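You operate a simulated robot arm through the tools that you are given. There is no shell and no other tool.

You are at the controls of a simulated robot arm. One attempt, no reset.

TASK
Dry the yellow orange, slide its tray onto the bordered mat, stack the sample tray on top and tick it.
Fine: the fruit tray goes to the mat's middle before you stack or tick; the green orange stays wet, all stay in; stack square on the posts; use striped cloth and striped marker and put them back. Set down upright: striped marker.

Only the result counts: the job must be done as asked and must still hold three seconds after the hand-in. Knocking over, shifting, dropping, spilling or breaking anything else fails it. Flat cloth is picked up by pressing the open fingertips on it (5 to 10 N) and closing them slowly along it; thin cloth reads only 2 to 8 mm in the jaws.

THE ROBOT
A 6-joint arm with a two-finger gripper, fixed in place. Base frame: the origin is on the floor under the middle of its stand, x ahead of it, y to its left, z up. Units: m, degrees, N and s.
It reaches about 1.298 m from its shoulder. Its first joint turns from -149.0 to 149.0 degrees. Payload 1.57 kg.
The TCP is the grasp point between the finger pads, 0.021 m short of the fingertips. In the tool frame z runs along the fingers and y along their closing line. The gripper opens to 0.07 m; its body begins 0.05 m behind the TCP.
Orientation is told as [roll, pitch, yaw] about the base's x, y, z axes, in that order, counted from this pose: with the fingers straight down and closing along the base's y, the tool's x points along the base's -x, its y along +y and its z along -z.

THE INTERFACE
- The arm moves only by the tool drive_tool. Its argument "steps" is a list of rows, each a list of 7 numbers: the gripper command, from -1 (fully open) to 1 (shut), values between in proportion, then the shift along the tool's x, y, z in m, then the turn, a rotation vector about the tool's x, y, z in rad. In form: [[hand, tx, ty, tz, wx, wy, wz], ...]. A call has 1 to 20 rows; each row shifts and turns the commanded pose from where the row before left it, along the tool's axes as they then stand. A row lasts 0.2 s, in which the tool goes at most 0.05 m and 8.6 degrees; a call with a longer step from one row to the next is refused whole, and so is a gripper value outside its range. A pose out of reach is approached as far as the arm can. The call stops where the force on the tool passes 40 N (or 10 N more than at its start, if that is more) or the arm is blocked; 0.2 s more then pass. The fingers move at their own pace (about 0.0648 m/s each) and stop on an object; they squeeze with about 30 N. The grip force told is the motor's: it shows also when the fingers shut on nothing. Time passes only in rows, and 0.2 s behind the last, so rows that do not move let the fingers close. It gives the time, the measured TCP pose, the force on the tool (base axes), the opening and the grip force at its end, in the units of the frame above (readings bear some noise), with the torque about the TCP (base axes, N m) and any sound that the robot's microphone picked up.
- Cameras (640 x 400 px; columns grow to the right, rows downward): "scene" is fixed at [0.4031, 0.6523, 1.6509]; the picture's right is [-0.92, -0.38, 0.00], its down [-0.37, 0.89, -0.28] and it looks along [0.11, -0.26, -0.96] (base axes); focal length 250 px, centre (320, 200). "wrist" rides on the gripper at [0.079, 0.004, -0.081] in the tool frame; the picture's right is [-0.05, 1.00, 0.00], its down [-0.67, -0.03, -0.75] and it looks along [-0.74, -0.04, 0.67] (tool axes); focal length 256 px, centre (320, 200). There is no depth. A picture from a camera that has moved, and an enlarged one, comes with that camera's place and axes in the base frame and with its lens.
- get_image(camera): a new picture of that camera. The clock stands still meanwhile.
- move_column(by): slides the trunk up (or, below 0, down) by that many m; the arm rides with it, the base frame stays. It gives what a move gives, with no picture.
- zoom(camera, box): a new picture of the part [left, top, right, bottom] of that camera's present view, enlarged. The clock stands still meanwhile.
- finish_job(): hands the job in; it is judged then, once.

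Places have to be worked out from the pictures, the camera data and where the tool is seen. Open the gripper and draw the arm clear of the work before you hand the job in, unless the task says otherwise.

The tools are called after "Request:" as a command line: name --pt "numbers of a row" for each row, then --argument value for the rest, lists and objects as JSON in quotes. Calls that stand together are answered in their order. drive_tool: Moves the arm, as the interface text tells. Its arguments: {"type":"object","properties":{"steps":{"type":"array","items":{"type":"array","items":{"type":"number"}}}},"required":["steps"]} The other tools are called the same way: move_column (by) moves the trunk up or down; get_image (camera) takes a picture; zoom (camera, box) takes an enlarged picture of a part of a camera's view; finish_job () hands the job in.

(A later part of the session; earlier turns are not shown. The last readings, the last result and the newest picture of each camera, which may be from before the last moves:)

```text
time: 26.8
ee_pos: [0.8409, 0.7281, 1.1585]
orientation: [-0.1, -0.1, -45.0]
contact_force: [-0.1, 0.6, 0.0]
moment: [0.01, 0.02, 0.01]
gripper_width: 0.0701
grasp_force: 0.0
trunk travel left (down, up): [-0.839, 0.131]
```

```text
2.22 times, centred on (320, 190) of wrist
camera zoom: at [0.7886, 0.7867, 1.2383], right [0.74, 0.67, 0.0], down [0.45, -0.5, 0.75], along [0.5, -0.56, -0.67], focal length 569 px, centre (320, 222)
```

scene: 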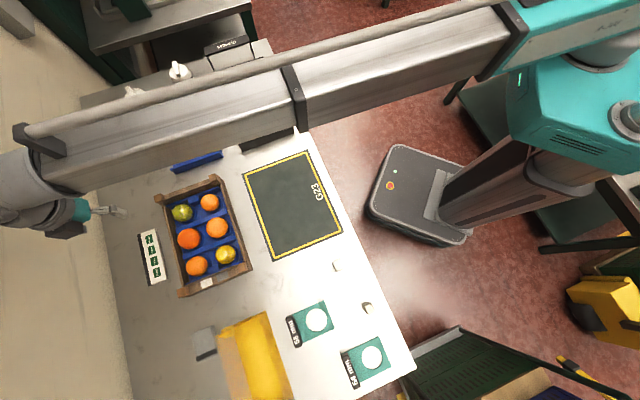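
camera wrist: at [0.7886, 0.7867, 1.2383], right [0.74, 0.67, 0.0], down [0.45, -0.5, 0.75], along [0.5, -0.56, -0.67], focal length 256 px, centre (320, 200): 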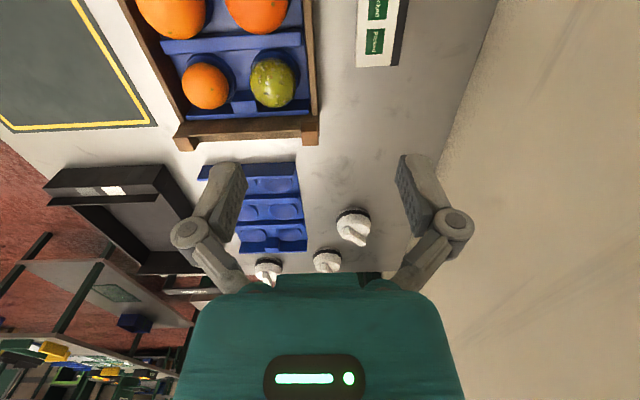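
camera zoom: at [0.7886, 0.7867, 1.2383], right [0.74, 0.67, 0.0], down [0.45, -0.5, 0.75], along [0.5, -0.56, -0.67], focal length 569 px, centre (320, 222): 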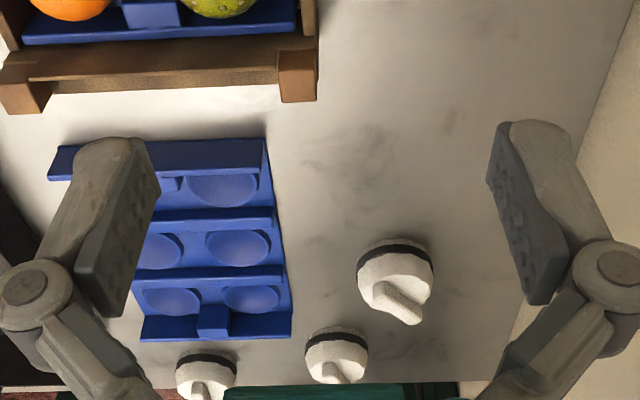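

I zoom in further on the knobs, the black tray and its label patches.

Request:
zoom --camera "wrist" --box '[250, 190, 390, 290]'

Request:
zoom --camera "wrist" --box '[40, 140, 200, 280]'

Request:
zoom --camera "scene" --box '[190, 20, 310, 160]'

```text
4.00 times, centred on (320, 240) of wrist
camera zoom: at [0.7886, 0.7867, 1.2383], right [0.74, 0.67, 0.0], down [0.45, -0.5, 0.75], along [0.5, -0.56, -0.67], focal length 1024 px, centre (320, 40)
```

zoom: 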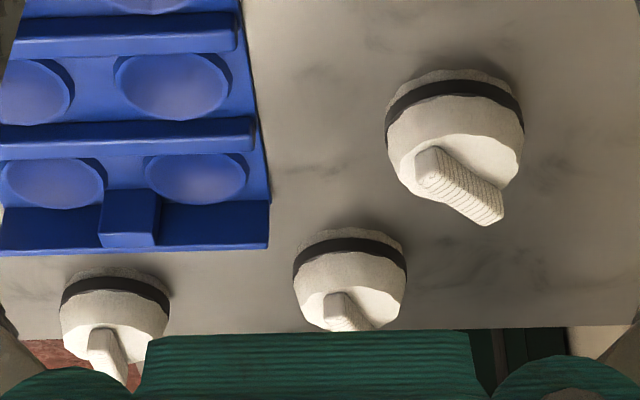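

```text
2.86 times, centred on (120, 210) of wrist
camera zoom: at [0.7886, 0.7867, 1.2383], right [0.74, 0.67, 0.0], down [0.45, -0.5, 0.75], along [0.5, -0.56, -0.67], focal length 731 px, centre (891, 171)
```

zoom: 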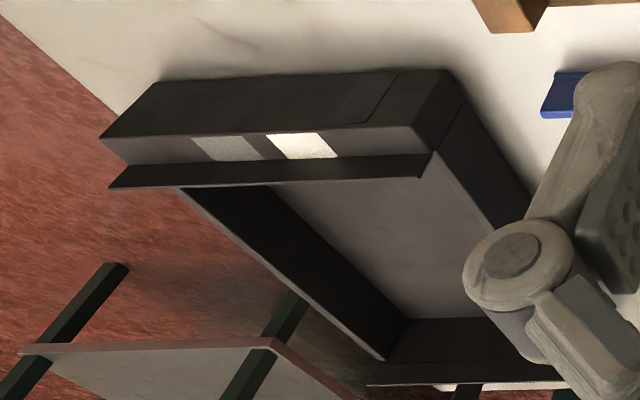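

```text
2.86 times, centred on (250, 90) of scene
camera zoom: at [0.4031, 0.6523, 1.6509], right [-0.92, -0.38, 0.0], down [-0.37, 0.89, -0.28], along [0.11, -0.26, -0.96], focal length 714 px, centre (520, 514)
```

zoom: 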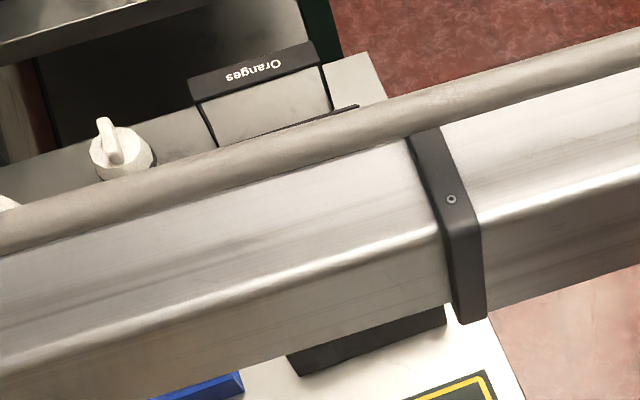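

The white knobs are ribbed-handle pads and the black tray carries a white and a grey patch on a ledge. To tell the marker from the other block, I go back and view both blocks closely.

Request:
drive_tool --pt "-1 0.0232 -0.0415 0 0 0 0" --pt "-1 0.0232 -0.0415 0 0 0 0" --pt "-1 0.0232 -0.0415 0 0 0 0" --pt "-1 0.0232 -0.0415 0 0 0 0" --pt "-1 0.0232 -0.0415 0 0 0 0" --pt "-1 0.0232 -0.0415 0 0 0 0" --pt "-1 0.0232 -0.0415 0 0 0 0" --pt "-1 0.0232 -0.0415 0 0 0 0" --pt "-1 0.0232 -0.0415 0 0 0 0" --pt "-1 0.0232 -0.0415 0 0 0 0" --pt "-1 0.0232 -0.0415 0 0 0 0" --pt "-1 0.0232 -0.0415 0 0 0 0" --pt "-1 0.0232 -0.0415 0 0 0 0" --pt "-1 0.0232 -0.0415 0 0 0 0"

Request:
drive_tool --pt "-1 0 0 0 0 0 -0.1428" --pt "-1 0 0 0 0 0 -0.1428" --pt "-1 0 0 0 0 0 -0.1428" --pt "-1 0 0 0 0 0 -0.1428" --pt "-1 0 0 0 0 0 -0.1428" --pt "-1 0 0 0 0 0 -0.1428" --pt "-1 0 0 0 0 0 -0.1428" --pt "-1 0 0 0 0 0 -0.1428" --pt "-1 0 0 0 0 0 -0.1428" --pt "-1 0 0 0 0 0 -0.1428" --pt "-1 0 0 0 0 0 -0.1428"

Request:
move_column --by -0.138

Request:
get_image --camera "wrist"

Request:
zoom --camera "wrist" --box '[230, 130, 410, 270]'

```text
time: 29.8
ee_pos: [0.1973, 0.5434, 1.1571]
orientation: [0.1, -0.1, -45.0]
contact_force: [-0.4, -0.3, 0.3]
moment: [0.01, 0.0, 0.03]
gripper_width: 0.07
grasp_force: 0.1
out of reach, approached as far as the arm can: row 5, 7
trunk travel left (down, up): [-0.839, 0.131]
```

```text
time: 32.2
ee_pos: [0.2005, 0.5455, 1.1576]
orientation: [0.0, 0.0, 45.1]
contact_force: [0.0, -0.2, -0.2]
moment: [0.03, -0.02, -0.01]
gripper_width: 0.0702
grasp_force: 0.0
trunk travel left (down, up): [-0.839, 0.131]
```

```text
time: 33.9
ee_pos: [0.2007, 0.5457, 1.0192]
orientation: [-0.1, 0.1, 45.0]
contact_force: [-0.7, -0.6, 0.2]
moment: [0.0, 0.0, 0.03]
gripper_width: 0.0702
grasp_force: 0.1
trunk travel left (down, up): [-0.701, 0.269]
```

```text
taken
camera wrist: at [0.1419, 0.4927, 1.1006], right [-0.67, 0.74, 0.0], down [0.5, 0.45, 0.74], along [0.55, 0.5, -0.67], focal length 256 px, centre (320, 200)
```

wrist: 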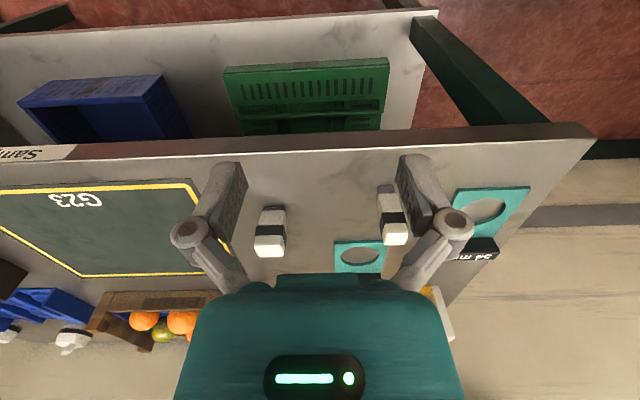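

```text
2.86 times, centred on (320, 200) of wrist
camera zoom: at [0.1419, 0.4927, 1.1006], right [-0.67, 0.74, 0.0], down [0.5, 0.45, 0.74], along [0.55, 0.5, -0.67], focal length 731 px, centre (320, 200)
```

zoom: 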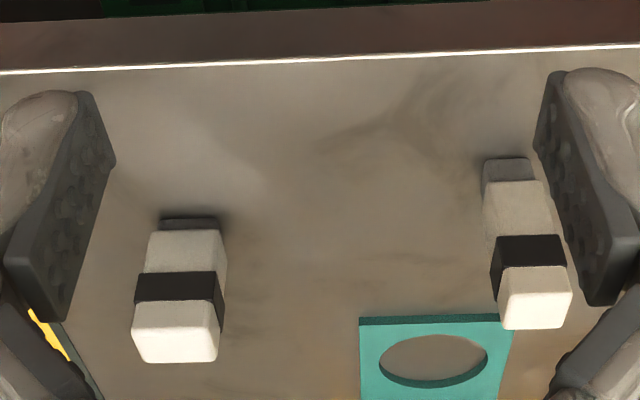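

Both blocks carry a band: block 1 has a thin dark foot (stamp-like), block 2 a longer grey foot (nib-like). I tilt the hand back to look at them more from the side.

Request:
drive_tool --pt "-1 0 0 0 0 -0.125 0" --pt "-1 0 0 0 0 -0.125 0" --pt "-1 0 0 0 0 -0.125 0" --pt "-1 0 0 0 0 -0.125 0"

Request:
get_image --camera "wrist"

Request:
zoom --camera "wrist" --box '[230, 50, 410, 190]'

```text
time: 34.9
ee_pos: [0.2003, 0.5465, 1.0431]
orientation: [0.0, -28.6, 45.0]
contact_force: [-0.6, 0.8, 0.1]
moment: [0.01, 0.0, -0.02]
gripper_width: 0.07
grasp_force: 0.1
out of reach, approached as far as the arm can: row 2, 3, 4
trunk travel left (down, up): [-0.701, 0.269]
```

```text
taken
camera wrist: at [0.1211, 0.4717, 1.0754], right [-0.67, 0.74, 0.03], down [0.19, 0.14, 0.97], along [0.72, 0.66, -0.23], focal length 256 px, centre (320, 200)
```

wrist: 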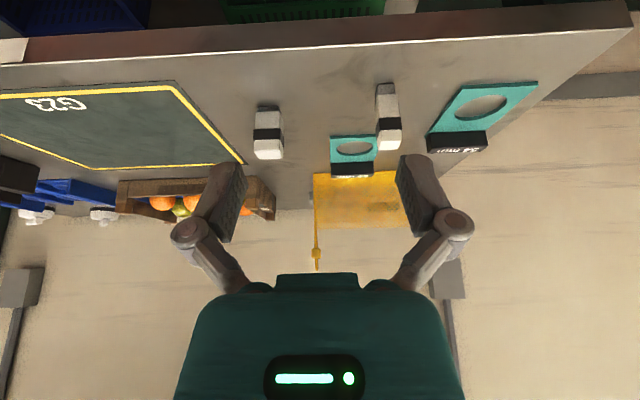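

```text
2.86 times, centred on (320, 120) of wrist
camera zoom: at [0.1211, 0.4717, 1.0754], right [-0.67, 0.74, 0.03], down [0.19, 0.14, 0.97], along [0.72, 0.66, -0.23], focal length 731 px, centre (320, 429)
```

zoom: 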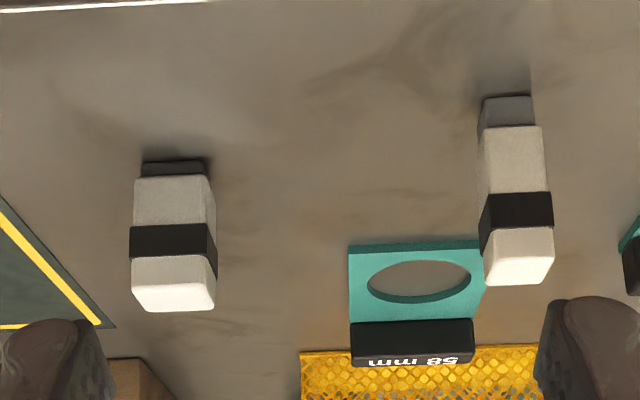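

Block 2 has the thicker grey nib, so it looks like the marker and block 1 like a stamp. I level the hand and travel along the bench front to inspect the black tray's near side for lettering.

Request:
drive_tool --pt "-1 0 0 0 0 0.125 0" --pt "-1 0 0 0 0 0.125 0" --pt "-1 0 0 0 0 0.125 0" --pt "-1 0 0 0 0 0.124 0"

Request:
drive_tool --pt "-1 0.0034 -0.0482 0 0 0 0" --pt "-1 0.0034 -0.0482 0 0 0 0" --pt "-1 0.0034 -0.0482 0 0 0 0" --pt "-1 0.0034 -0.0482 0 0 0 0" --pt "-1 0.0034 -0.0482 0 0 0 0" --pt "-1 0.0034 -0.0482 0 0 0 0" --pt "-1 0.0034 -0.0482 0 0 0 0" --pt "-1 0.0034 -0.0482 0 0 0 0" --pt "-1 0.0034 -0.0482 0 0 0 0" --pt "-1 0.0034 -0.0482 0 0 0 0" --pt "-1 0.0034 -0.0482 0 0 0 0" --pt "-1 0.0034 -0.0482 0 0 0 0" --pt "-1 0.0034 -0.0482 0 0 0 0" --pt "-1 0.0034 -0.0482 0 0 0 0"

Request:
get_image --camera "wrist"

Request:
get_image --camera "scene"

```text
time: 35.9
ee_pos: [0.2002, 0.5456, 1.0189]
orientation: [-0.1, 0.1, 45.0]
contact_force: [0.1, 0.5, -0.2]
moment: [-0.02, 0.01, 0.0]
gripper_width: 0.0701
grasp_force: 0.0
out of reach, approached as far as the arm can: row 1, 2, 3
trunk travel left (down, up): [-0.701, 0.269]
```

```text
time: 38.9
ee_pos: [0.6568, 0.0464, 1.0202]
orientation: [0.0, 0.0, 45.2]
contact_force: [0.0, -0.4, -0.4]
moment: [-0.02, 0.01, -0.01]
gripper_width: 0.07
grasp_force: 0.2
out of reach, approached as far as the arm can: row 2, 5, 6
trunk travel left (down, up): [-0.701, 0.269]
```

```text
taken
camera wrist: at [0.5985, -0.0065, 1.1003], right [-0.67, 0.74, 0.0], down [0.5, 0.45, 0.75], along [0.55, 0.5, -0.67], focal length 256 px, centre (320, 200)
```

wrist: 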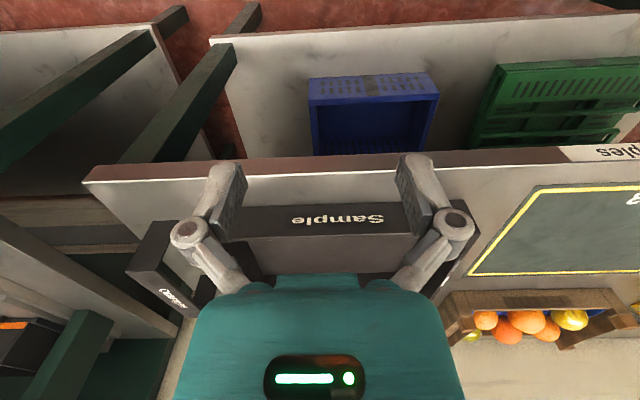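

```text
taken
```

scene: 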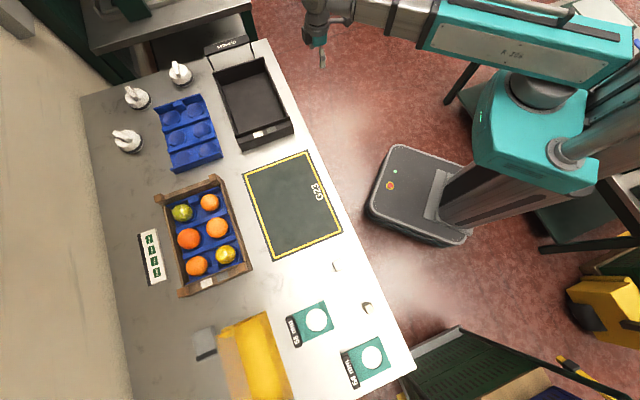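

The black tray reads "Sample", so it is the one to stack. With the boom clear, I zoom in on the black tray and crate ends again, both cameras.

Request:
zoom --camera "scene" --box '[200, 40, 300, 160]'

Request:
zoom --camera "scene" --box '[150, 240, 260, 310]'

Request:
zoom --camera "scene" --box '[150, 165, 260, 235]'

Request:
zoom --camera "wrist" --box '[120, 170, 500, 320]'

```text
3.33 times, centred on (250, 100) of scene
camera zoom: at [0.4031, 0.6523, 1.6509], right [-0.92, -0.38, 0.0], down [-0.37, 0.89, -0.28], along [0.11, -0.26, -0.96], focal length 833 px, centre (553, 533)
```

zoom: 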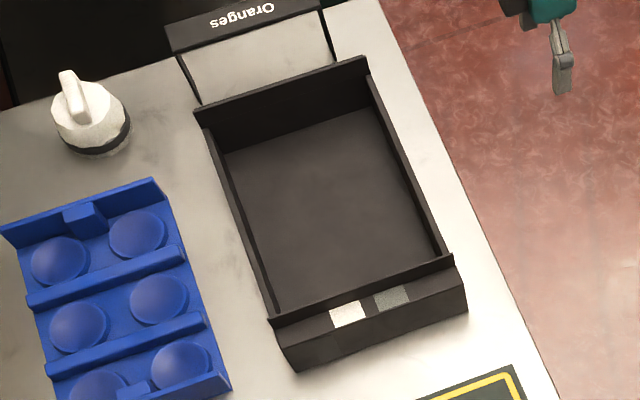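

```text
5.71 times, centred on (205, 275) of scene
camera zoom: at [0.4031, 0.6523, 1.6509], right [-0.92, -0.38, 0.0], down [-0.37, 0.89, -0.28], along [0.11, -0.26, -0.96], focal length 1428 px, centre (977, -229)
```

zoom: 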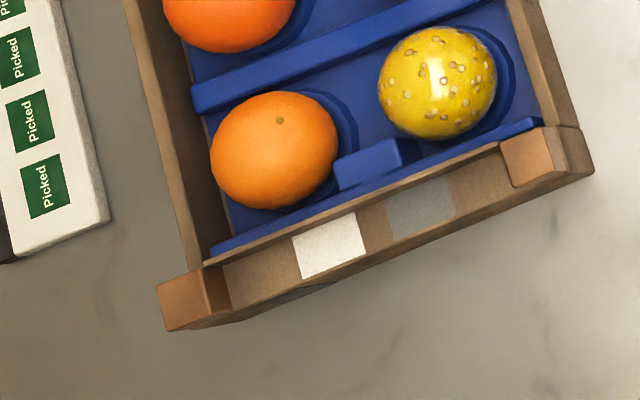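

```text
5.71 times, centred on (205, 200) of scene
camera zoom: at [0.4031, 0.6523, 1.6509], right [-0.92, -0.38, 0.0], down [-0.37, 0.89, -0.28], along [0.11, -0.26, -0.96], focal length 1428 px, centre (977, 200)
```

zoom: 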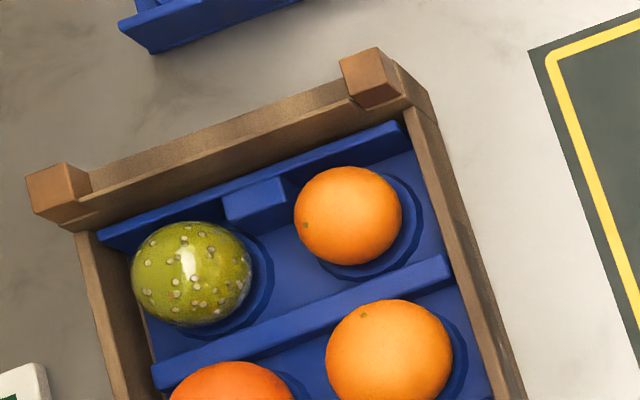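

```text
1.68 times, centred on (310, 245) of wrist
camera zoom: at [0.5985, -0.0065, 1.1003], right [-0.67, 0.74, 0.0], down [0.5, 0.45, 0.75], along [0.55, 0.5, -0.67], focal length 431 px, centre (337, 124)
```

zoom: 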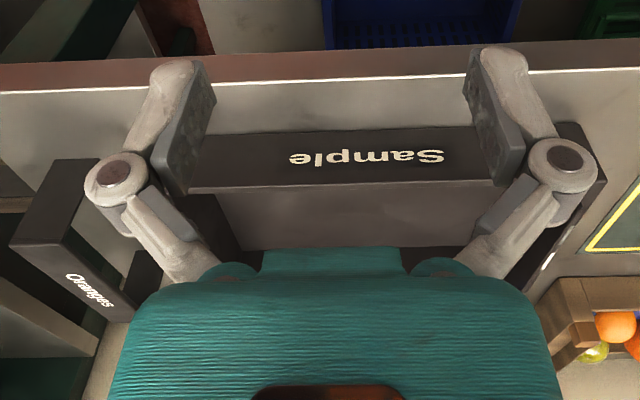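

The table top comes out at about z≈0.89–0.90 and the cloth (about 6×8×1.8 cm) at roughly (0.60, 0.94). I raise the trunk and travel above it.

Request:
move_column --by 0.12

Request:
drive_tool --pt "-1 -0.0314 0.0356 0 0 0 0" --pt "-1 -0.0314 0.0356 0 0 0 0" --pt "-1 -0.0314 0.0356 0 0 0 0" --pt "-1 -0.0314 0.0356 0 0 0 0" --pt "-1 -0.0314 0.0356 0 0 0 0" --pt "-1 -0.0314 0.0356 0 0 0 0" --pt "-1 -0.0314 0.0356 0 0 0 0" --pt "-1 -0.0314 0.0356 0 0 0 0" --pt "-1 -0.0314 0.0356 0 0 0 0" --pt "-1 -0.0314 0.0356 0 0 0 0" --pt "-1 -0.0314 0.0356 0 0 0 0" --pt "-1 -0.0314 0.0356 0 0 0 0" --pt "-1 -0.0314 0.0356 0 0 0 0" --pt "-1 -0.0314 0.0356 0 0 0 0" --pt "-1 -0.0314 0.0356 0 0 0 0" --pt "-1 -0.0314 0.0356 0 0 0 0" --pt "-1 -0.0314 0.0356 0 0 0 0" --pt "-1 -0.0314 0.0356 0 0 0 0" --pt "-1 -0.0314 0.0356 0 0 0 0"

Request:
get_image --camera "wrist"

Request:
get_image --camera "scene"

```text
time: 40.4
ee_pos: [0.6561, 0.0467, 1.1398]
orientation: [0.0, 0.1, 45.0]
contact_force: [0.2, -0.4, -0.6]
moment: [0.0, 0.0, 0.02]
gripper_width: 0.07
grasp_force: 0.1
trunk travel left (down, up): [-0.821, 0.149]
```

```text
time: 44.4
ee_pos: [0.602, 0.948, 1.1392]
orientation: [-0.1, 0.0, 45.0]
contact_force: [-0.3, 1.0, 0.6]
moment: [-0.01, 0.0, -0.03]
gripper_width: 0.07
grasp_force: 0.0
trunk travel left (down, up): [-0.821, 0.149]
```

```text
taken
camera wrist: at [0.543, 0.8949, 1.2198], right [-0.67, 0.74, 0.0], down [0.5, 0.45, 0.74], along [0.55, 0.5, -0.67], focal length 256 px, centre (320, 200)
```

wrist: 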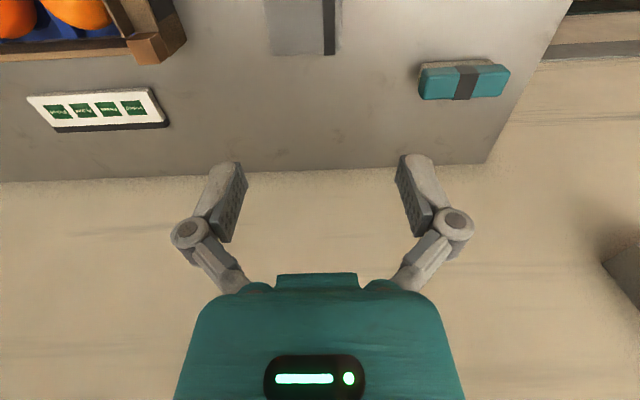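

```text
taken
```

scene: 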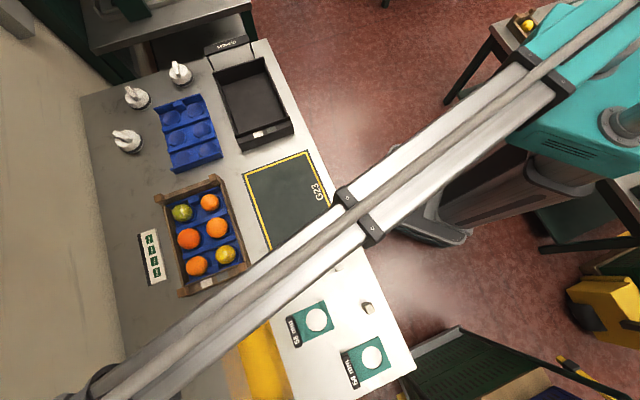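

The cloth is partly above the frame now; I use the extended zoom to look steeply down at cloth and net.

Request:
zoom --camera "wrist" --box '[170, 0, 490, 10]'

Request:
zoom --camera "wrist" --box '[240, 0, 380, 10]'

```text
2.00 times, centred on (330, 5) of wrist
camera zoom: at [0.543, 0.8949, 1.2198], right [-0.67, 0.74, 0.0], down [0.5, 0.45, 0.74], along [0.55, 0.5, -0.67], focal length 512 px, centre (300, 590)
```

zoom: 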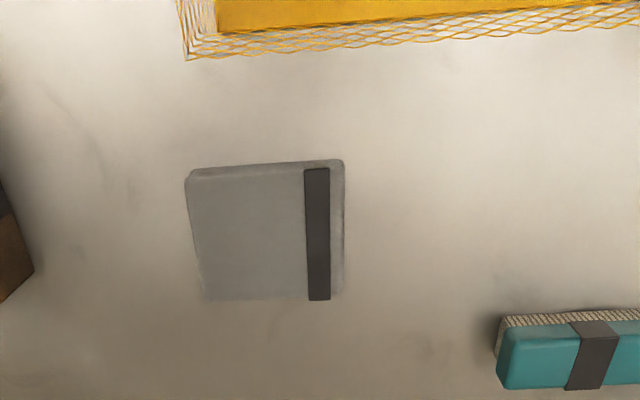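

```text
4.57 times, centred on (310, 5) of wrist
camera zoom: at [0.543, 0.8949, 1.2198], right [-0.67, 0.74, 0.0], down [0.5, 0.45, 0.74], along [0.55, 0.5, -0.67], focal length 1170 px, centre (366, 1091)
```

zoom: 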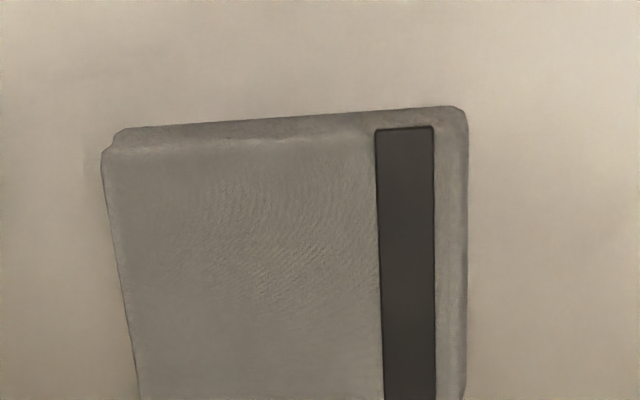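

Cloth centre is about (0.606, 0.931), top near z≈0.915, and the net's side is ~6 cm toward the robot. To keep the camera side away from the net I turn the hand by 180° (camera toward the wall), high above everything.

Request:
drive_tool --pt "-1 0 0 0 0 0 0.1428" --pt "-1 0 0 0 0 0 0.1428" --pt "-1 0 0 0 0 0 0.1428" --pt "-1 0 0 0 0 0 0.1428" --pt "-1 0 0 0 0 0 0.1428" --pt "-1 0 0 0 0 0 0.1428" --pt "-1 0 0 0 0 0 0.1428" --pt "-1 0 0 0 0 0 0.1428" --pt "-1 0 0 0 0 0 0.1428" --pt "-1 0 0 0 0 0 0.1428" --pt "-1 0 0 0 0 0 0.1428"

Request:
drive_tool --pt "-1 0 0 0 0 0 0.1428" --pt "-1 0 0 0 0 0 0.1428" --pt "-1 0 0 0 0 0 0.1428" --pt "-1 0 0 0 0 0 0.1428" --pt "-1 0 0 0 0 0 0.1428" --pt "-1 0 0 0 0 0 0.1428" --pt "-1 0 0 0 0 0 0.1428" --pt "-1 0 0 0 0 0 0.1428" --pt "-1 0 0 0 0 0 0.1428" --pt "-1 0 0 0 0 0 0.1428" --pt "-1 0 0 0 0 0 0.1428"

Request:
get_image --camera "wrist"

Request:
get_image --camera "scene"

```text
time: 46.8
ee_pos: [0.6001, 0.9464, 1.1387]
orientation: [0.1, -0.1, -45.1]
contact_force: [0.3, -0.3, 0.1]
moment: [0.0, 0.01, 0.0]
gripper_width: 0.07
grasp_force: 0.1
trunk travel left (down, up): [-0.821, 0.149]
```

```text
time: 49.2
ee_pos: [0.6009, 0.9472, 1.1402]
orientation: [0.0, 0.0, -112.7]
contact_force: [0.5, 0.2, -0.4]
moment: [0.01, 0.03, -0.01]
gripper_width: 0.0696
grasp_force: 0.1
out of reach, approached as far as the arm can: row 9, 10, 11
trunk travel left (down, up): [-0.821, 0.149]
```

```text
taken
camera wrist: at [0.6355, 1.0185, 1.2205], right [0.9, -0.43, 0.0], down [-0.29, -0.6, 0.74], along [-0.32, -0.67, -0.67], focal length 256 px, centre (320, 200)
```

wrist: 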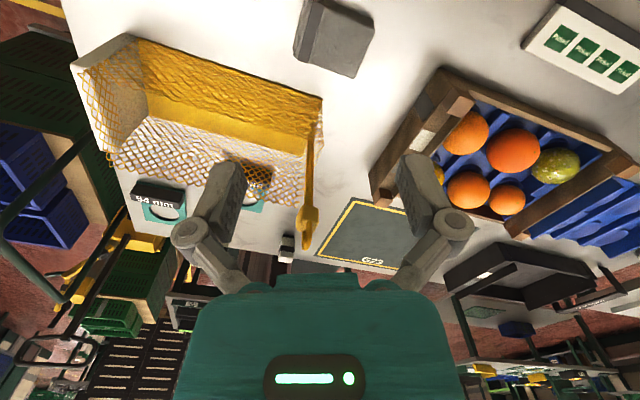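

```text
taken
```

scene: 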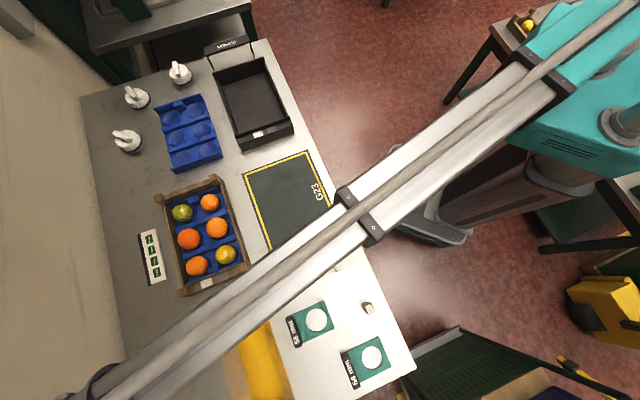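

The wrist turn hits a limit near −113°, and the net's tag stands high (z≈1.06–1.08) right under where the boom would pass, so I need to know the boom's underside height. I look upward with an extended wrist zoom and at the boom in the scene.

Request:
zoom --camera "wrist" --box '[0, 398, 640, 400]'

Request:
zoom --camera "scene" --box '[0, 398, 640, 400]'

Request:
zoom --camera "scene" --box '[0, 300, 220, 400]'

```text
1.00 times, centred on (320, 399) of wrist (not enlarged: the box is as wide or as high as the picture)
camera zoom: at [0.6355, 1.0185, 1.2205], right [0.9, -0.43, 0.0], down [-0.29, -0.6, 0.74], along [-0.32, -0.67, -0.67], focal length 256 px, centre (320, 1)
```

zoom: 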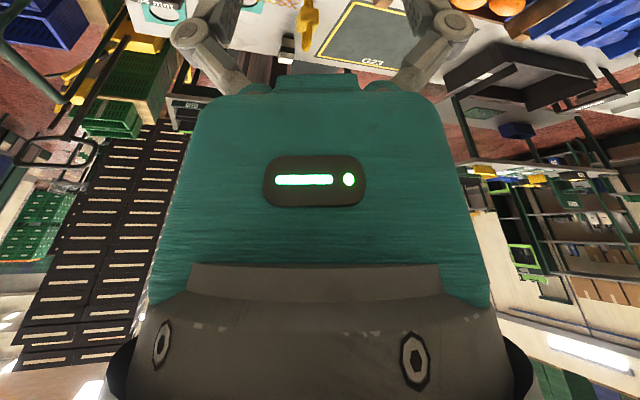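

```text
1.00 times, centred on (320, 399) of scene (not enlarged: the box is as wide or as high as the picture)
camera zoom: at [0.4031, 0.6523, 1.6509], right [-0.92, -0.38, 0.0], down [-0.37, 0.89, -0.28], along [0.11, -0.26, -0.96], focal length 250 px, centre (320, 1)
```

zoom: 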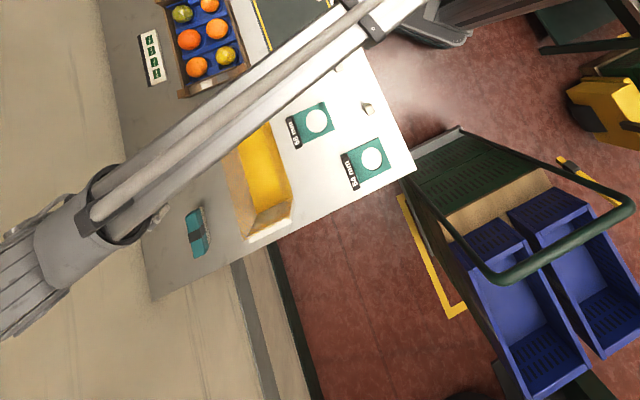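

```text
2.91 times, centred on (110, 350) of scene
camera zoom: at [0.4031, 0.6523, 1.6509], right [-0.92, -0.38, 0.0], down [-0.37, 0.89, -0.28], along [0.11, -0.26, -0.96], focal length 727 px, centre (931, -236)
```

zoom: 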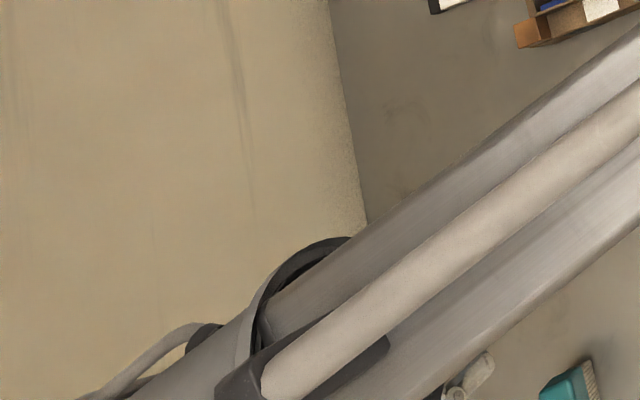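

The boom axis sits ~0.18 m above the grasp point, so going straight down over the cloth would put it on the net's tag. I'll grab the cloth's crate-side half with the hand tilted ~20° so that the boom passes beside the net; first I turn back to −45°.

Request:
drive_tool --pt "-1 0 0 0 0 0 -0.1313" --pt "-1 0 0 0 0 0 -0.1313" --pt "-1 0 0 0 0 0 -0.1313" --pt "-1 0 0 0 0 0 -0.1313" --pt "-1 0 0 0 0 0 -0.1313" --pt "-1 0 0 0 0 0 -0.1313" --pt "-1 0 0 0 0 0 -0.1313" --pt "-1 0 0 0 0 0 -0.1313" --pt "-1 0 0 0 0 0 -0.1313"

Request:
zoom --camera "wrist" --box '[0, 0, 640, 4]'

Request:
zoom --camera "wrist" --box '[200, 0, 440, 10]'

```text
time: 51.2
ee_pos: [0.5984, 0.9467, 1.1401]
orientation: [0.0, 0.0, -44.8]
contact_force: [0.9, 0.5, -0.9]
moment: [-0.02, 0.0, 0.0]
gripper_width: 0.07
grasp_force: 0.0
trunk travel left (down, up): [-0.821, 0.149]
```

```text
1.00 times, centred on (320, 2) of wrist (not enlarged: the box is as wide or as high as the picture)
camera zoom: at [0.5473, 1.0058, 1.2205], right [0.74, 0.67, 0.0], down [0.45, -0.5, 0.74], along [0.5, -0.55, -0.67], focal length 256 px, centre (320, 398)
```

zoom: 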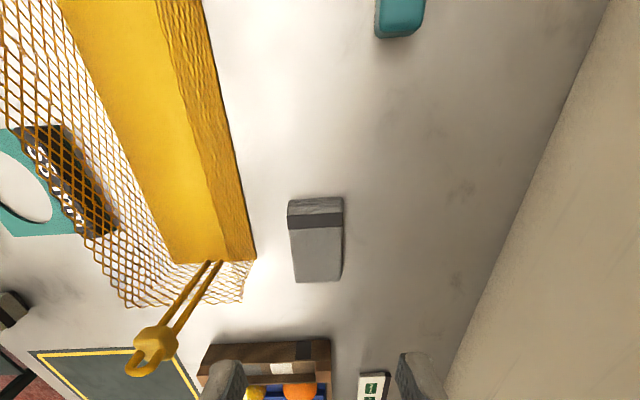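

```text
2.67 times, centred on (320, 5) of wrist
camera zoom: at [0.5473, 1.0058, 1.2205], right [0.74, 0.67, 0.0], down [0.45, -0.5, 0.74], along [0.5, -0.55, -0.67], focal length 683 px, centre (320, 720)
```

zoom: 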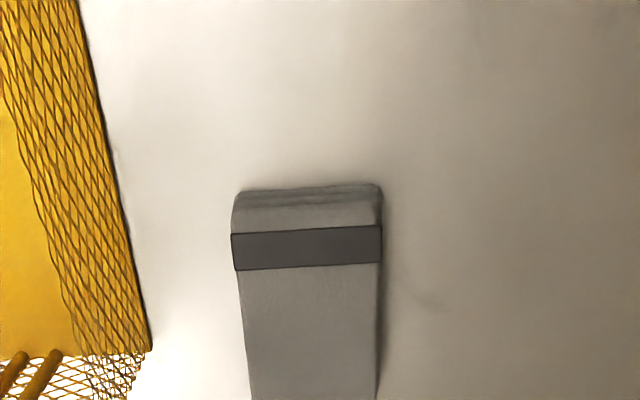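

The tag sits at about (0.537, 0.84, 1.066), the net rim near z≈1.0; the cloth spans l≈−0.265…−0.189, c≈1.061…1.117 (bench axes). I shift over the cloth's crate-side part, tilt 20° and half-close the fingers to ~45 mm.

Request:
drive_tool --pt "-0.286 -0.0412 -0.0036 0 0 0 0" --pt "-0.286 0 0 0 0 0.1163 0" --pt "-0.286 0 0 0 0 0.1163 0" --pt "-0.286 0 0 0 0 0.1163 0" --pt "-0.286 0 0 0 0 0 0"

Request:
zoom --camera "wrist" --box '[0, 0, 640, 4]'

Request:
zoom --camera "scene" --box '[0, 398, 640, 400]'

```text
time: 52.4
ee_pos: [0.6271, 0.9157, 1.1511]
orientation: [0.0, 20.1, -44.9]
contact_force: [0.1, 0.4, 0.7]
moment: [-0.01, -0.02, -0.01]
gripper_width: 0.0449
grasp_force: 0.0
out of reach, approached as far as the arm can: row 3, 4
trunk travel left (down, up): [-0.821, 0.149]
```

```text
1.00 times, centred on (320, 2) of wrist (not enlarged: the box is as wide or as high as the picture)
camera zoom: at [0.5967, 0.9512, 1.254], right [0.74, 0.67, -0.02], down [0.6, -0.65, 0.47], along [0.3, -0.36, -0.88], focal length 256 px, centre (320, 398)
```

zoom: 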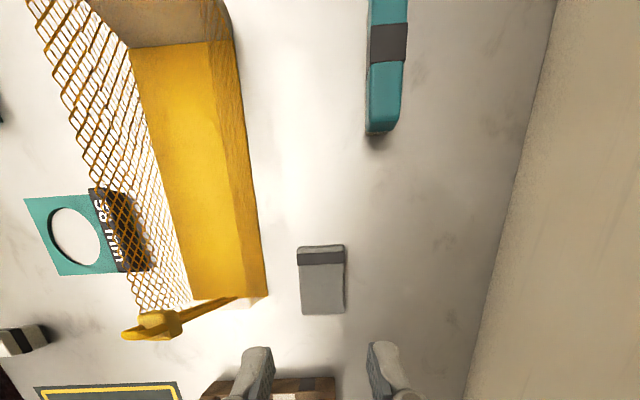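

```text
1.00 times, centred on (320, 399) of scene (not enlarged: the box is as wide or as high as the picture)
camera zoom: at [0.4031, 0.6523, 1.6509], right [-0.92, -0.38, 0.0], down [-0.37, 0.89, -0.28], along [0.11, -0.26, -0.96], focal length 250 px, centre (320, 1)
```

zoom: 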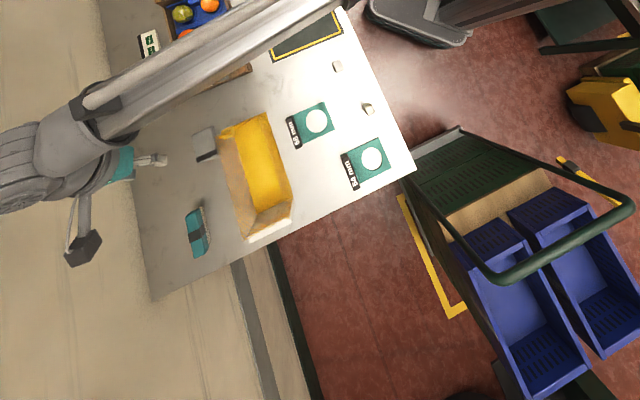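

The boom now passes beside the net. I lower the trunk by 0.18 m and check the clearance before touching.

Request:
move_column --by -0.18

Request:
get_image --camera "wrist"

Request:
zoom --camera "scene" --box '[60, 396, 380, 400]'

```text
time: 54.4
ee_pos: [0.626, 0.9151, 0.9706]
orientation: [0.0, 20.0, -45.0]
contact_force: [-0.3, -0.7, 0.4]
moment: [0.0, -0.03, -0.01]
gripper_width: 0.045
grasp_force: 0.1
trunk travel left (down, up): [-0.641, 0.329]
```

```text
taken
camera wrist: at [0.5967, 0.9511, 1.074], right [0.74, 0.67, -0.02], down [0.6, -0.65, 0.47], along [0.31, -0.36, -0.88], focal length 256 px, centre (320, 200)
```

wrist: 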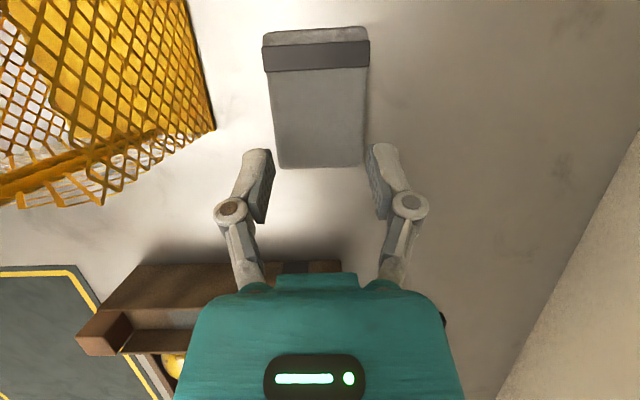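

```text
2.00 times, centred on (220, 398) of scene
camera zoom: at [0.4031, 0.6523, 1.6509], right [-0.92, -0.38, 0.0], down [-0.37, 0.89, -0.28], along [0.11, -0.26, -0.96], focal length 500 px, centre (520, -196)
```

zoom: 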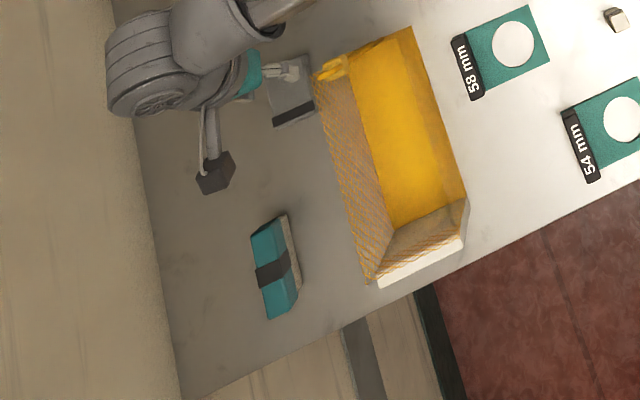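

Fingertips line up with the cloth; 45 mm opening is nearly as wide as the cloth, so I narrow it to 30 mm and shift 1 cm further onto the cloth.

Request:
drive_tool --pt "0.143 0.0094 0 0.0034 0 0 0" --pt "0.143 0 0 0 0 0 0"

Request:
move_column --by -0.02

Request:
get_image --camera "wrist"

```text
time: 55.0
ee_pos: [0.6184, 0.9217, 0.9725]
orientation: [0.0, 19.9, -44.9]
contact_force: [0.2, 0.4, 0.3]
moment: [0.03, -0.02, -0.01]
gripper_width: 0.03
grasp_force: 0.1
trunk travel left (down, up): [-0.641, 0.329]
```

```text
time: 55.6
ee_pos: [0.6196, 0.9212, 0.9504]
orientation: [0.0, 20.0, -45.0]
contact_force: [-0.4, 0.3, 0.6]
moment: [0.01, 0.02, -0.03]
gripper_width: 0.0298
grasp_force: 0.0
trunk travel left (down, up): [-0.621, 0.349]
```

```text
taken
camera wrist: at [0.5892, 0.958, 1.0541], right [0.74, 0.67, -0.02], down [0.6, -0.65, 0.47], along [0.3, -0.36, -0.88], focal length 256 px, centre (320, 200)
```

wrist: 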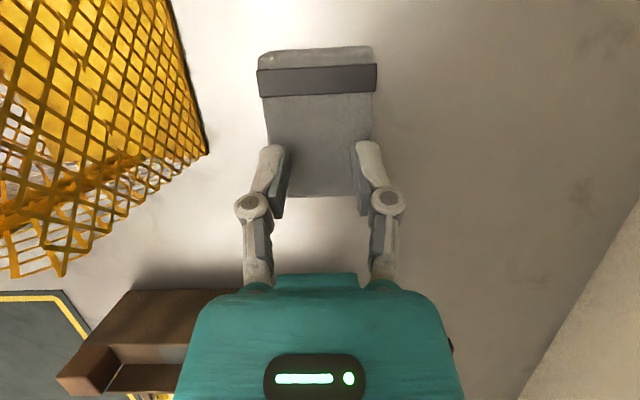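

The tips are over the cloth now, about a centimetre above it. I go down in small steps and watch the vertical force.

Request:
move_column --by -0.006

Request:
move_column --by -0.003

Request:
move_column --by -0.002

```text
time: 56.2
ee_pos: [0.6189, 0.9205, 0.9458]
orientation: [0.0, 20.1, -45.0]
contact_force: [-0.4, 0.1, 1.5]
moment: [-0.02, -0.01, -0.02]
gripper_width: 0.0299
grasp_force: 0.2
trunk travel left (down, up): [-0.615, 0.355]
```

```text
time: 56.7
ee_pos: [0.6192, 0.9208, 0.9438]
orientation: [0.1, 20.1, -44.9]
contact_force: [6.1, 5.7, 27.7]
moment: [0.17, -0.17, -0.08]
gripper_width: 0.0302
grasp_force: 14.0
trunk travel left (down, up): [-0.612, 0.358]
```

```text
time: 57.2
ee_pos: [0.6181, 0.9214, 0.9441]
orientation: [0.4, 20.2, -44.8]
contact_force: [0.0, -0.9, 23.1]
moment: [-0.04, 0.03, -0.02]
gripper_width: 0.0358
grasp_force: 3.2
trunk travel left (down, up): [-0.61, 0.36]
stopped: the force on the tool passed its limit at 44 N (the readings are from after the stop); the commanded pose is now the measured one
```

Contact is stiff: it overshot to 44 N at grasp height 0.944. I back off a couple of millimetres to reach 5–10 N.

Request:
move_column --by 0.002

Request:
get_image --camera "wrist"

```text
time: 57.7
ee_pos: [0.6181, 0.9212, 0.9444]
orientation: [0.2, 20.3, -44.9]
contact_force: [-1.0, -2.1, 14.2]
moment: [-0.13, 0.14, 0.07]
gripper_width: 0.0299
grasp_force: 0.0
trunk travel left (down, up): [-0.612, 0.358]
```

```text
taken
camera wrist: at [0.5887, 0.9572, 1.0477], right [0.74, 0.67, -0.01], down [0.6, -0.65, 0.47], along [0.31, -0.36, -0.88], focal length 256 px, centre (320, 200)
```

wrist: 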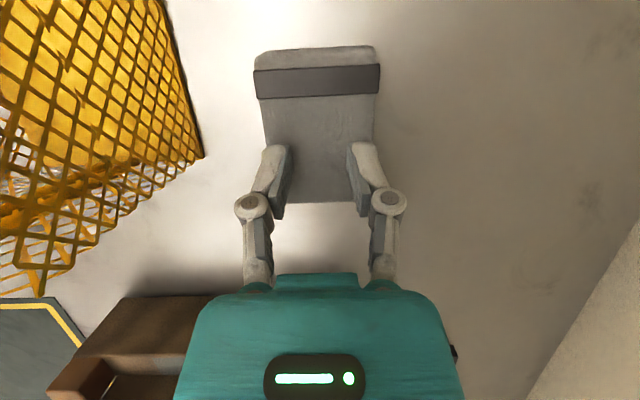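

Force is now 14 N; I ease up 1 mm more and then close the fingers slowly along the cloth.

Request:
move_column --by 0.001

```text
time: 58.2
ee_pos: [0.619, 0.9224, 0.9448]
orientation: [0.2, 20.2, -44.9]
contact_force: [-0.8, -0.4, 9.0]
moment: [-0.11, 0.13, 0.05]
gripper_width: 0.031
grasp_force: 0.5
trunk travel left (down, up): [-0.613, 0.357]
```

Force is 9 N, in the wanted range. Now I close slowly.

Request:
drive_tool --pt "0.2 0 0 0 0 0 0" --pt "0.26 0 0 0 0 0 0" --pt "0.32 0 0 0 0 0 0" --pt "0.38 0 0 0 0 0 0" --pt "0.44 0 0 0 0 0 0" --pt "0.5 0 0 0 0 0 0" --pt "0.56 0 0 0 0 0 0" --pt "0.62 0 0 0 0 0 0" --pt "0.68 0 0 0 0 0 0" --pt "0.74 0 0 0 0 0 0" --pt "0.8 0 0 0 0 0 0" --pt "0.86 0 0 0 0 0 0" --pt "0.92 0 0 0 0 0 0" --pt "0.96 0 0 0 0 0 0" --pt "1 0 0 0 0 0 0" --pt "1 0 0 0 0 0 0"

Request:
get_image --camera "wrist"

```text
time: 61.6
ee_pos: [0.6192, 0.9234, 0.9449]
orientation: [0.2, 20.3, -44.9]
contact_force: [-0.8, 0.1, 11.7]
moment: [0.0, 0.01, -0.02]
gripper_width: 0.0059
grasp_force: 28.3
trunk travel left (down, up): [-0.613, 0.357]
```

```text
taken
camera wrist: at [0.5893, 0.9579, 1.048], right [0.74, 0.67, -0.01], down [0.6, -0.65, 0.47], along [0.31, -0.36, -0.88], focal length 256 px, centre (320, 200)
```

wrist: 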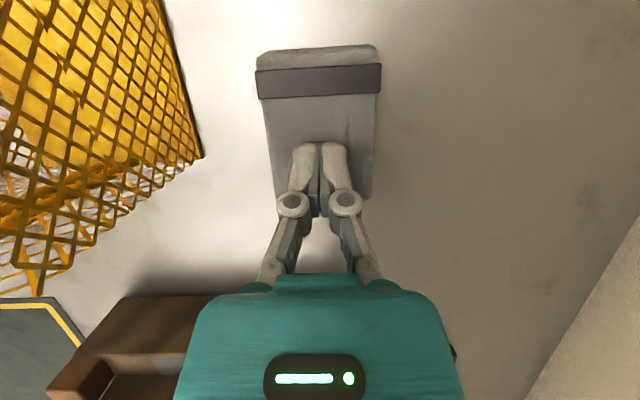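

Jaw reading 5.9 mm means cloth is pinched. I lift 3 cm and check.

Request:
move_column --by 0.03

Request:
get_image --camera "wrist"

Request:
zoom --camera "scene" --box '[140, 396, 300, 400]'

```text
time: 62.4
ee_pos: [0.6199, 0.9231, 0.9743]
orientation: [0.2, 20.2, -45.0]
contact_force: [-0.3, 0.2, -0.2]
moment: [0.03, 0.0, 0.03]
gripper_width: 0.0002
grasp_force: 28.7
trunk travel left (down, up): [-0.643, 0.327]
```

```text
taken
camera wrist: at [0.59, 0.959, 1.0764], right [0.74, 0.67, -0.02], down [0.6, -0.65, 0.47], along [0.3, -0.36, -0.88], focal length 256 px, centre (320, 200)
```

wrist: 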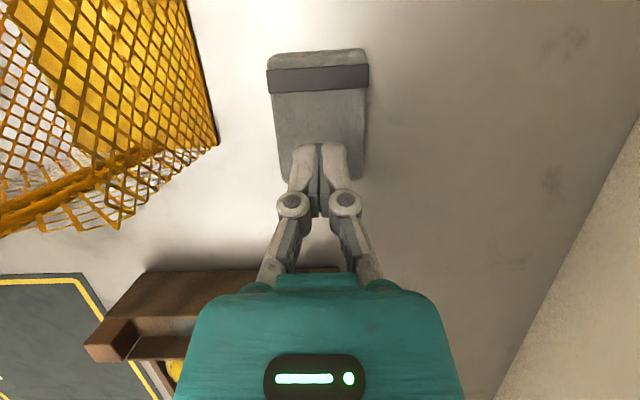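

```text
4.00 times, centred on (220, 398) of scene
camera zoom: at [0.4031, 0.6523, 1.6509], right [-0.92, -0.38, 0.0], down [-0.37, 0.89, -0.28], along [0.11, -0.26, -0.96], focal length 1000 px, centre (720, -592)
```

zoom: 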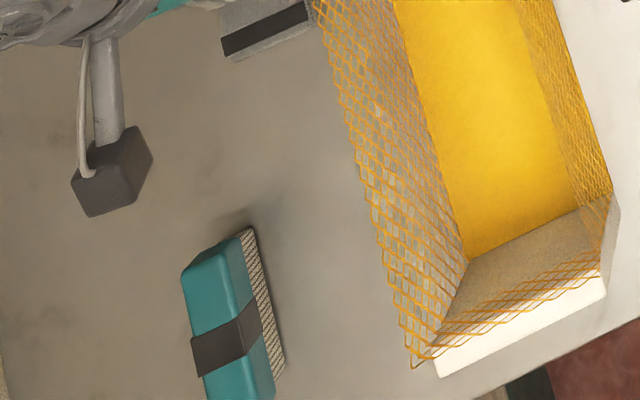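

The jaws are empty (0.2 mm) and the cloth hasn't moved, so the pinch was too shallow with the 20° tilt. I retry with only ~8° tilt nearer the crate-side edge (boom still beside the tag) and a wider starting opening of 40 mm.

Request:
drive_tool --pt "-0.143 -0.0173 -0.002 -0.0063 0 0 0" --pt "-0.143 0 0 0 0 -0.105 0" --pt "-0.143 0 0 0 0 -0.105 0" --pt "-0.143 0 0 0 0 0 0"

Request:
get_image --camera "wrist"

Request:
zoom --camera "scene" --box '[60, 300, 380, 400]'

```text
time: 63.4
ee_pos: [0.6311, 0.9083, 0.9634]
orientation: [0.1, 8.1, -45.0]
contact_force: [0.3, 0.0, -0.6]
moment: [-0.01, 0.01, 0.03]
gripper_width: 0.04
grasp_force: 0.1
out of reach, approached as far as the arm can: row 2, 3
trunk travel left (down, up): [-0.643, 0.327]
```

```text
taken
camera wrist: at [0.5871, 0.9586, 1.0549], right [0.74, 0.67, -0.01], down [0.51, -0.57, 0.64], along [0.43, -0.48, -0.77], focal length 256 px, centre (320, 200)
```

wrist: 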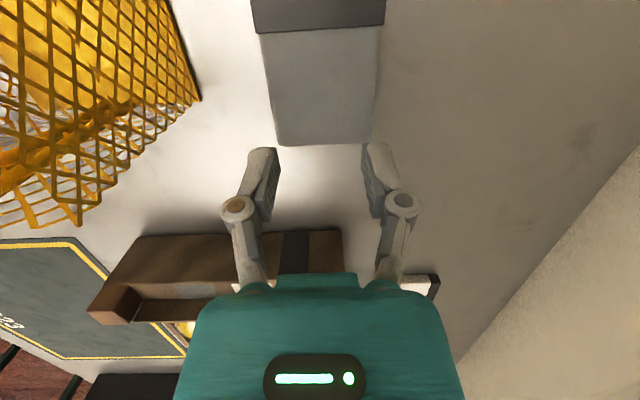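

```text
2.00 times, centred on (220, 350) of scene
camera zoom: at [0.4031, 0.6523, 1.6509], right [-0.92, -0.38, 0.0], down [-0.37, 0.89, -0.28], along [0.11, -0.26, -0.96], focal length 500 px, centre (520, -100)
```

zoom: 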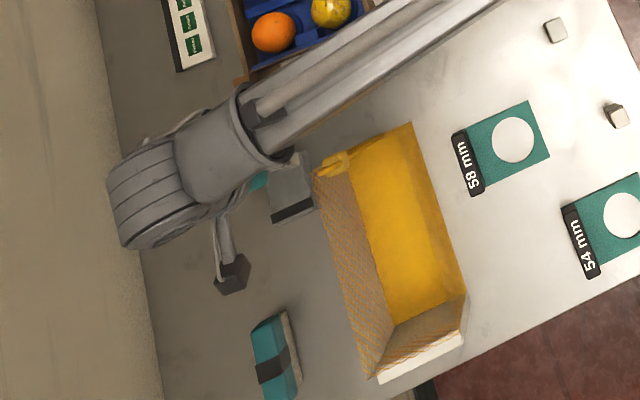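

The boom's edge is roughly 3 cm beside the tag in view. I shift 4 mm further onto the cloth and lower toward contact.

Request:
drive_tool --pt "-0.143 0.004 0 0.0005 0 0 0"

Request:
move_column --by -0.016

Request:
zoom --camera "scene" --box '[120, 300, 280, 400]'

```text
time: 63.8
ee_pos: [0.6282, 0.9119, 0.9637]
orientation: [0.2, 8.1, -45.0]
contact_force: [-0.5, 0.5, 0.2]
moment: [0.02, 0.0, 0.02]
gripper_width: 0.0401
grasp_force: 0.0
trunk travel left (down, up): [-0.643, 0.327]
```

```text
time: 64.4
ee_pos: [0.6279, 0.9124, 0.947]
orientation: [0.2, 8.1, -44.9]
contact_force: [1.1, -0.4, 0.5]
moment: [0.03, 0.01, 0.0]
gripper_width: 0.04
grasp_force: 0.0
trunk travel left (down, up): [-0.627, 0.343]
```

```text
4.00 times, centred on (200, 350) of scene
camera zoom: at [0.4031, 0.6523, 1.6509], right [-0.92, -0.38, 0.0], down [-0.37, 0.89, -0.28], along [0.11, -0.26, -0.96], focal length 1000 px, centre (800, -400)
```

zoom: 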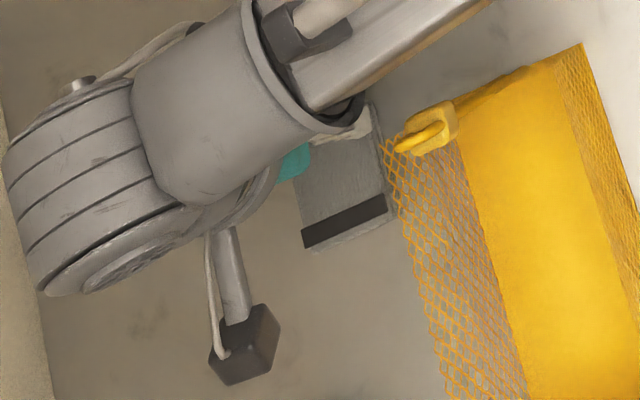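

Clearances hold. I continue down in 1–2 mm steps.

Request:
move_column --by -0.002

Request:
move_column --by -0.001

Request:
move_column --by -0.001

```text
time: 65.0
ee_pos: [0.627, 0.9108, 0.9457]
orientation: [0.2, 8.1, -44.9]
contact_force: [0.7, -0.4, -0.6]
moment: [-0.01, 0.01, -0.01]
gripper_width: 0.0403
grasp_force: 0.1
trunk travel left (down, up): [-0.625, 0.345]
```

```text
time: 65.5
ee_pos: [0.6282, 0.9117, 0.9451]
orientation: [0.2, 8.2, -45.0]
contact_force: [0.6, 0.3, -0.1]
moment: [0.01, -0.01, 0.01]
gripper_width: 0.0398
grasp_force: 0.1
trunk travel left (down, up): [-0.624, 0.346]
```

```text
time: 66.0
ee_pos: [0.6278, 0.9119, 0.9442]
orientation: [0.3, 8.1, -45.0]
contact_force: [-0.3, 0.4, -0.2]
moment: [0.04, 0.0, -0.02]
gripper_width: 0.0399
grasp_force: 0.0
trunk travel left (down, up): [-0.623, 0.347]
```

Request:
move_column --by -0.001

Request:
move_column --by -0.001

```text
time: 66.5
ee_pos: [0.628, 0.9111, 0.9428]
orientation: [0.2, 8.2, -45.0]
contact_force: [0.7, 0.6, 2.2]
moment: [0.03, -0.03, -0.01]
gripper_width: 0.0404
grasp_force: 0.2
trunk travel left (down, up): [-0.622, 0.348]
```

```text
time: 67.0
ee_pos: [0.6278, 0.9101, 0.9436]
orientation: [0.2, 8.2, -44.9]
contact_force: [0.4, 1.6, 6.5]
moment: [0.05, -0.09, -0.01]
gripper_width: 0.0409
grasp_force: 0.9
trunk travel left (down, up): [-0.621, 0.349]
```

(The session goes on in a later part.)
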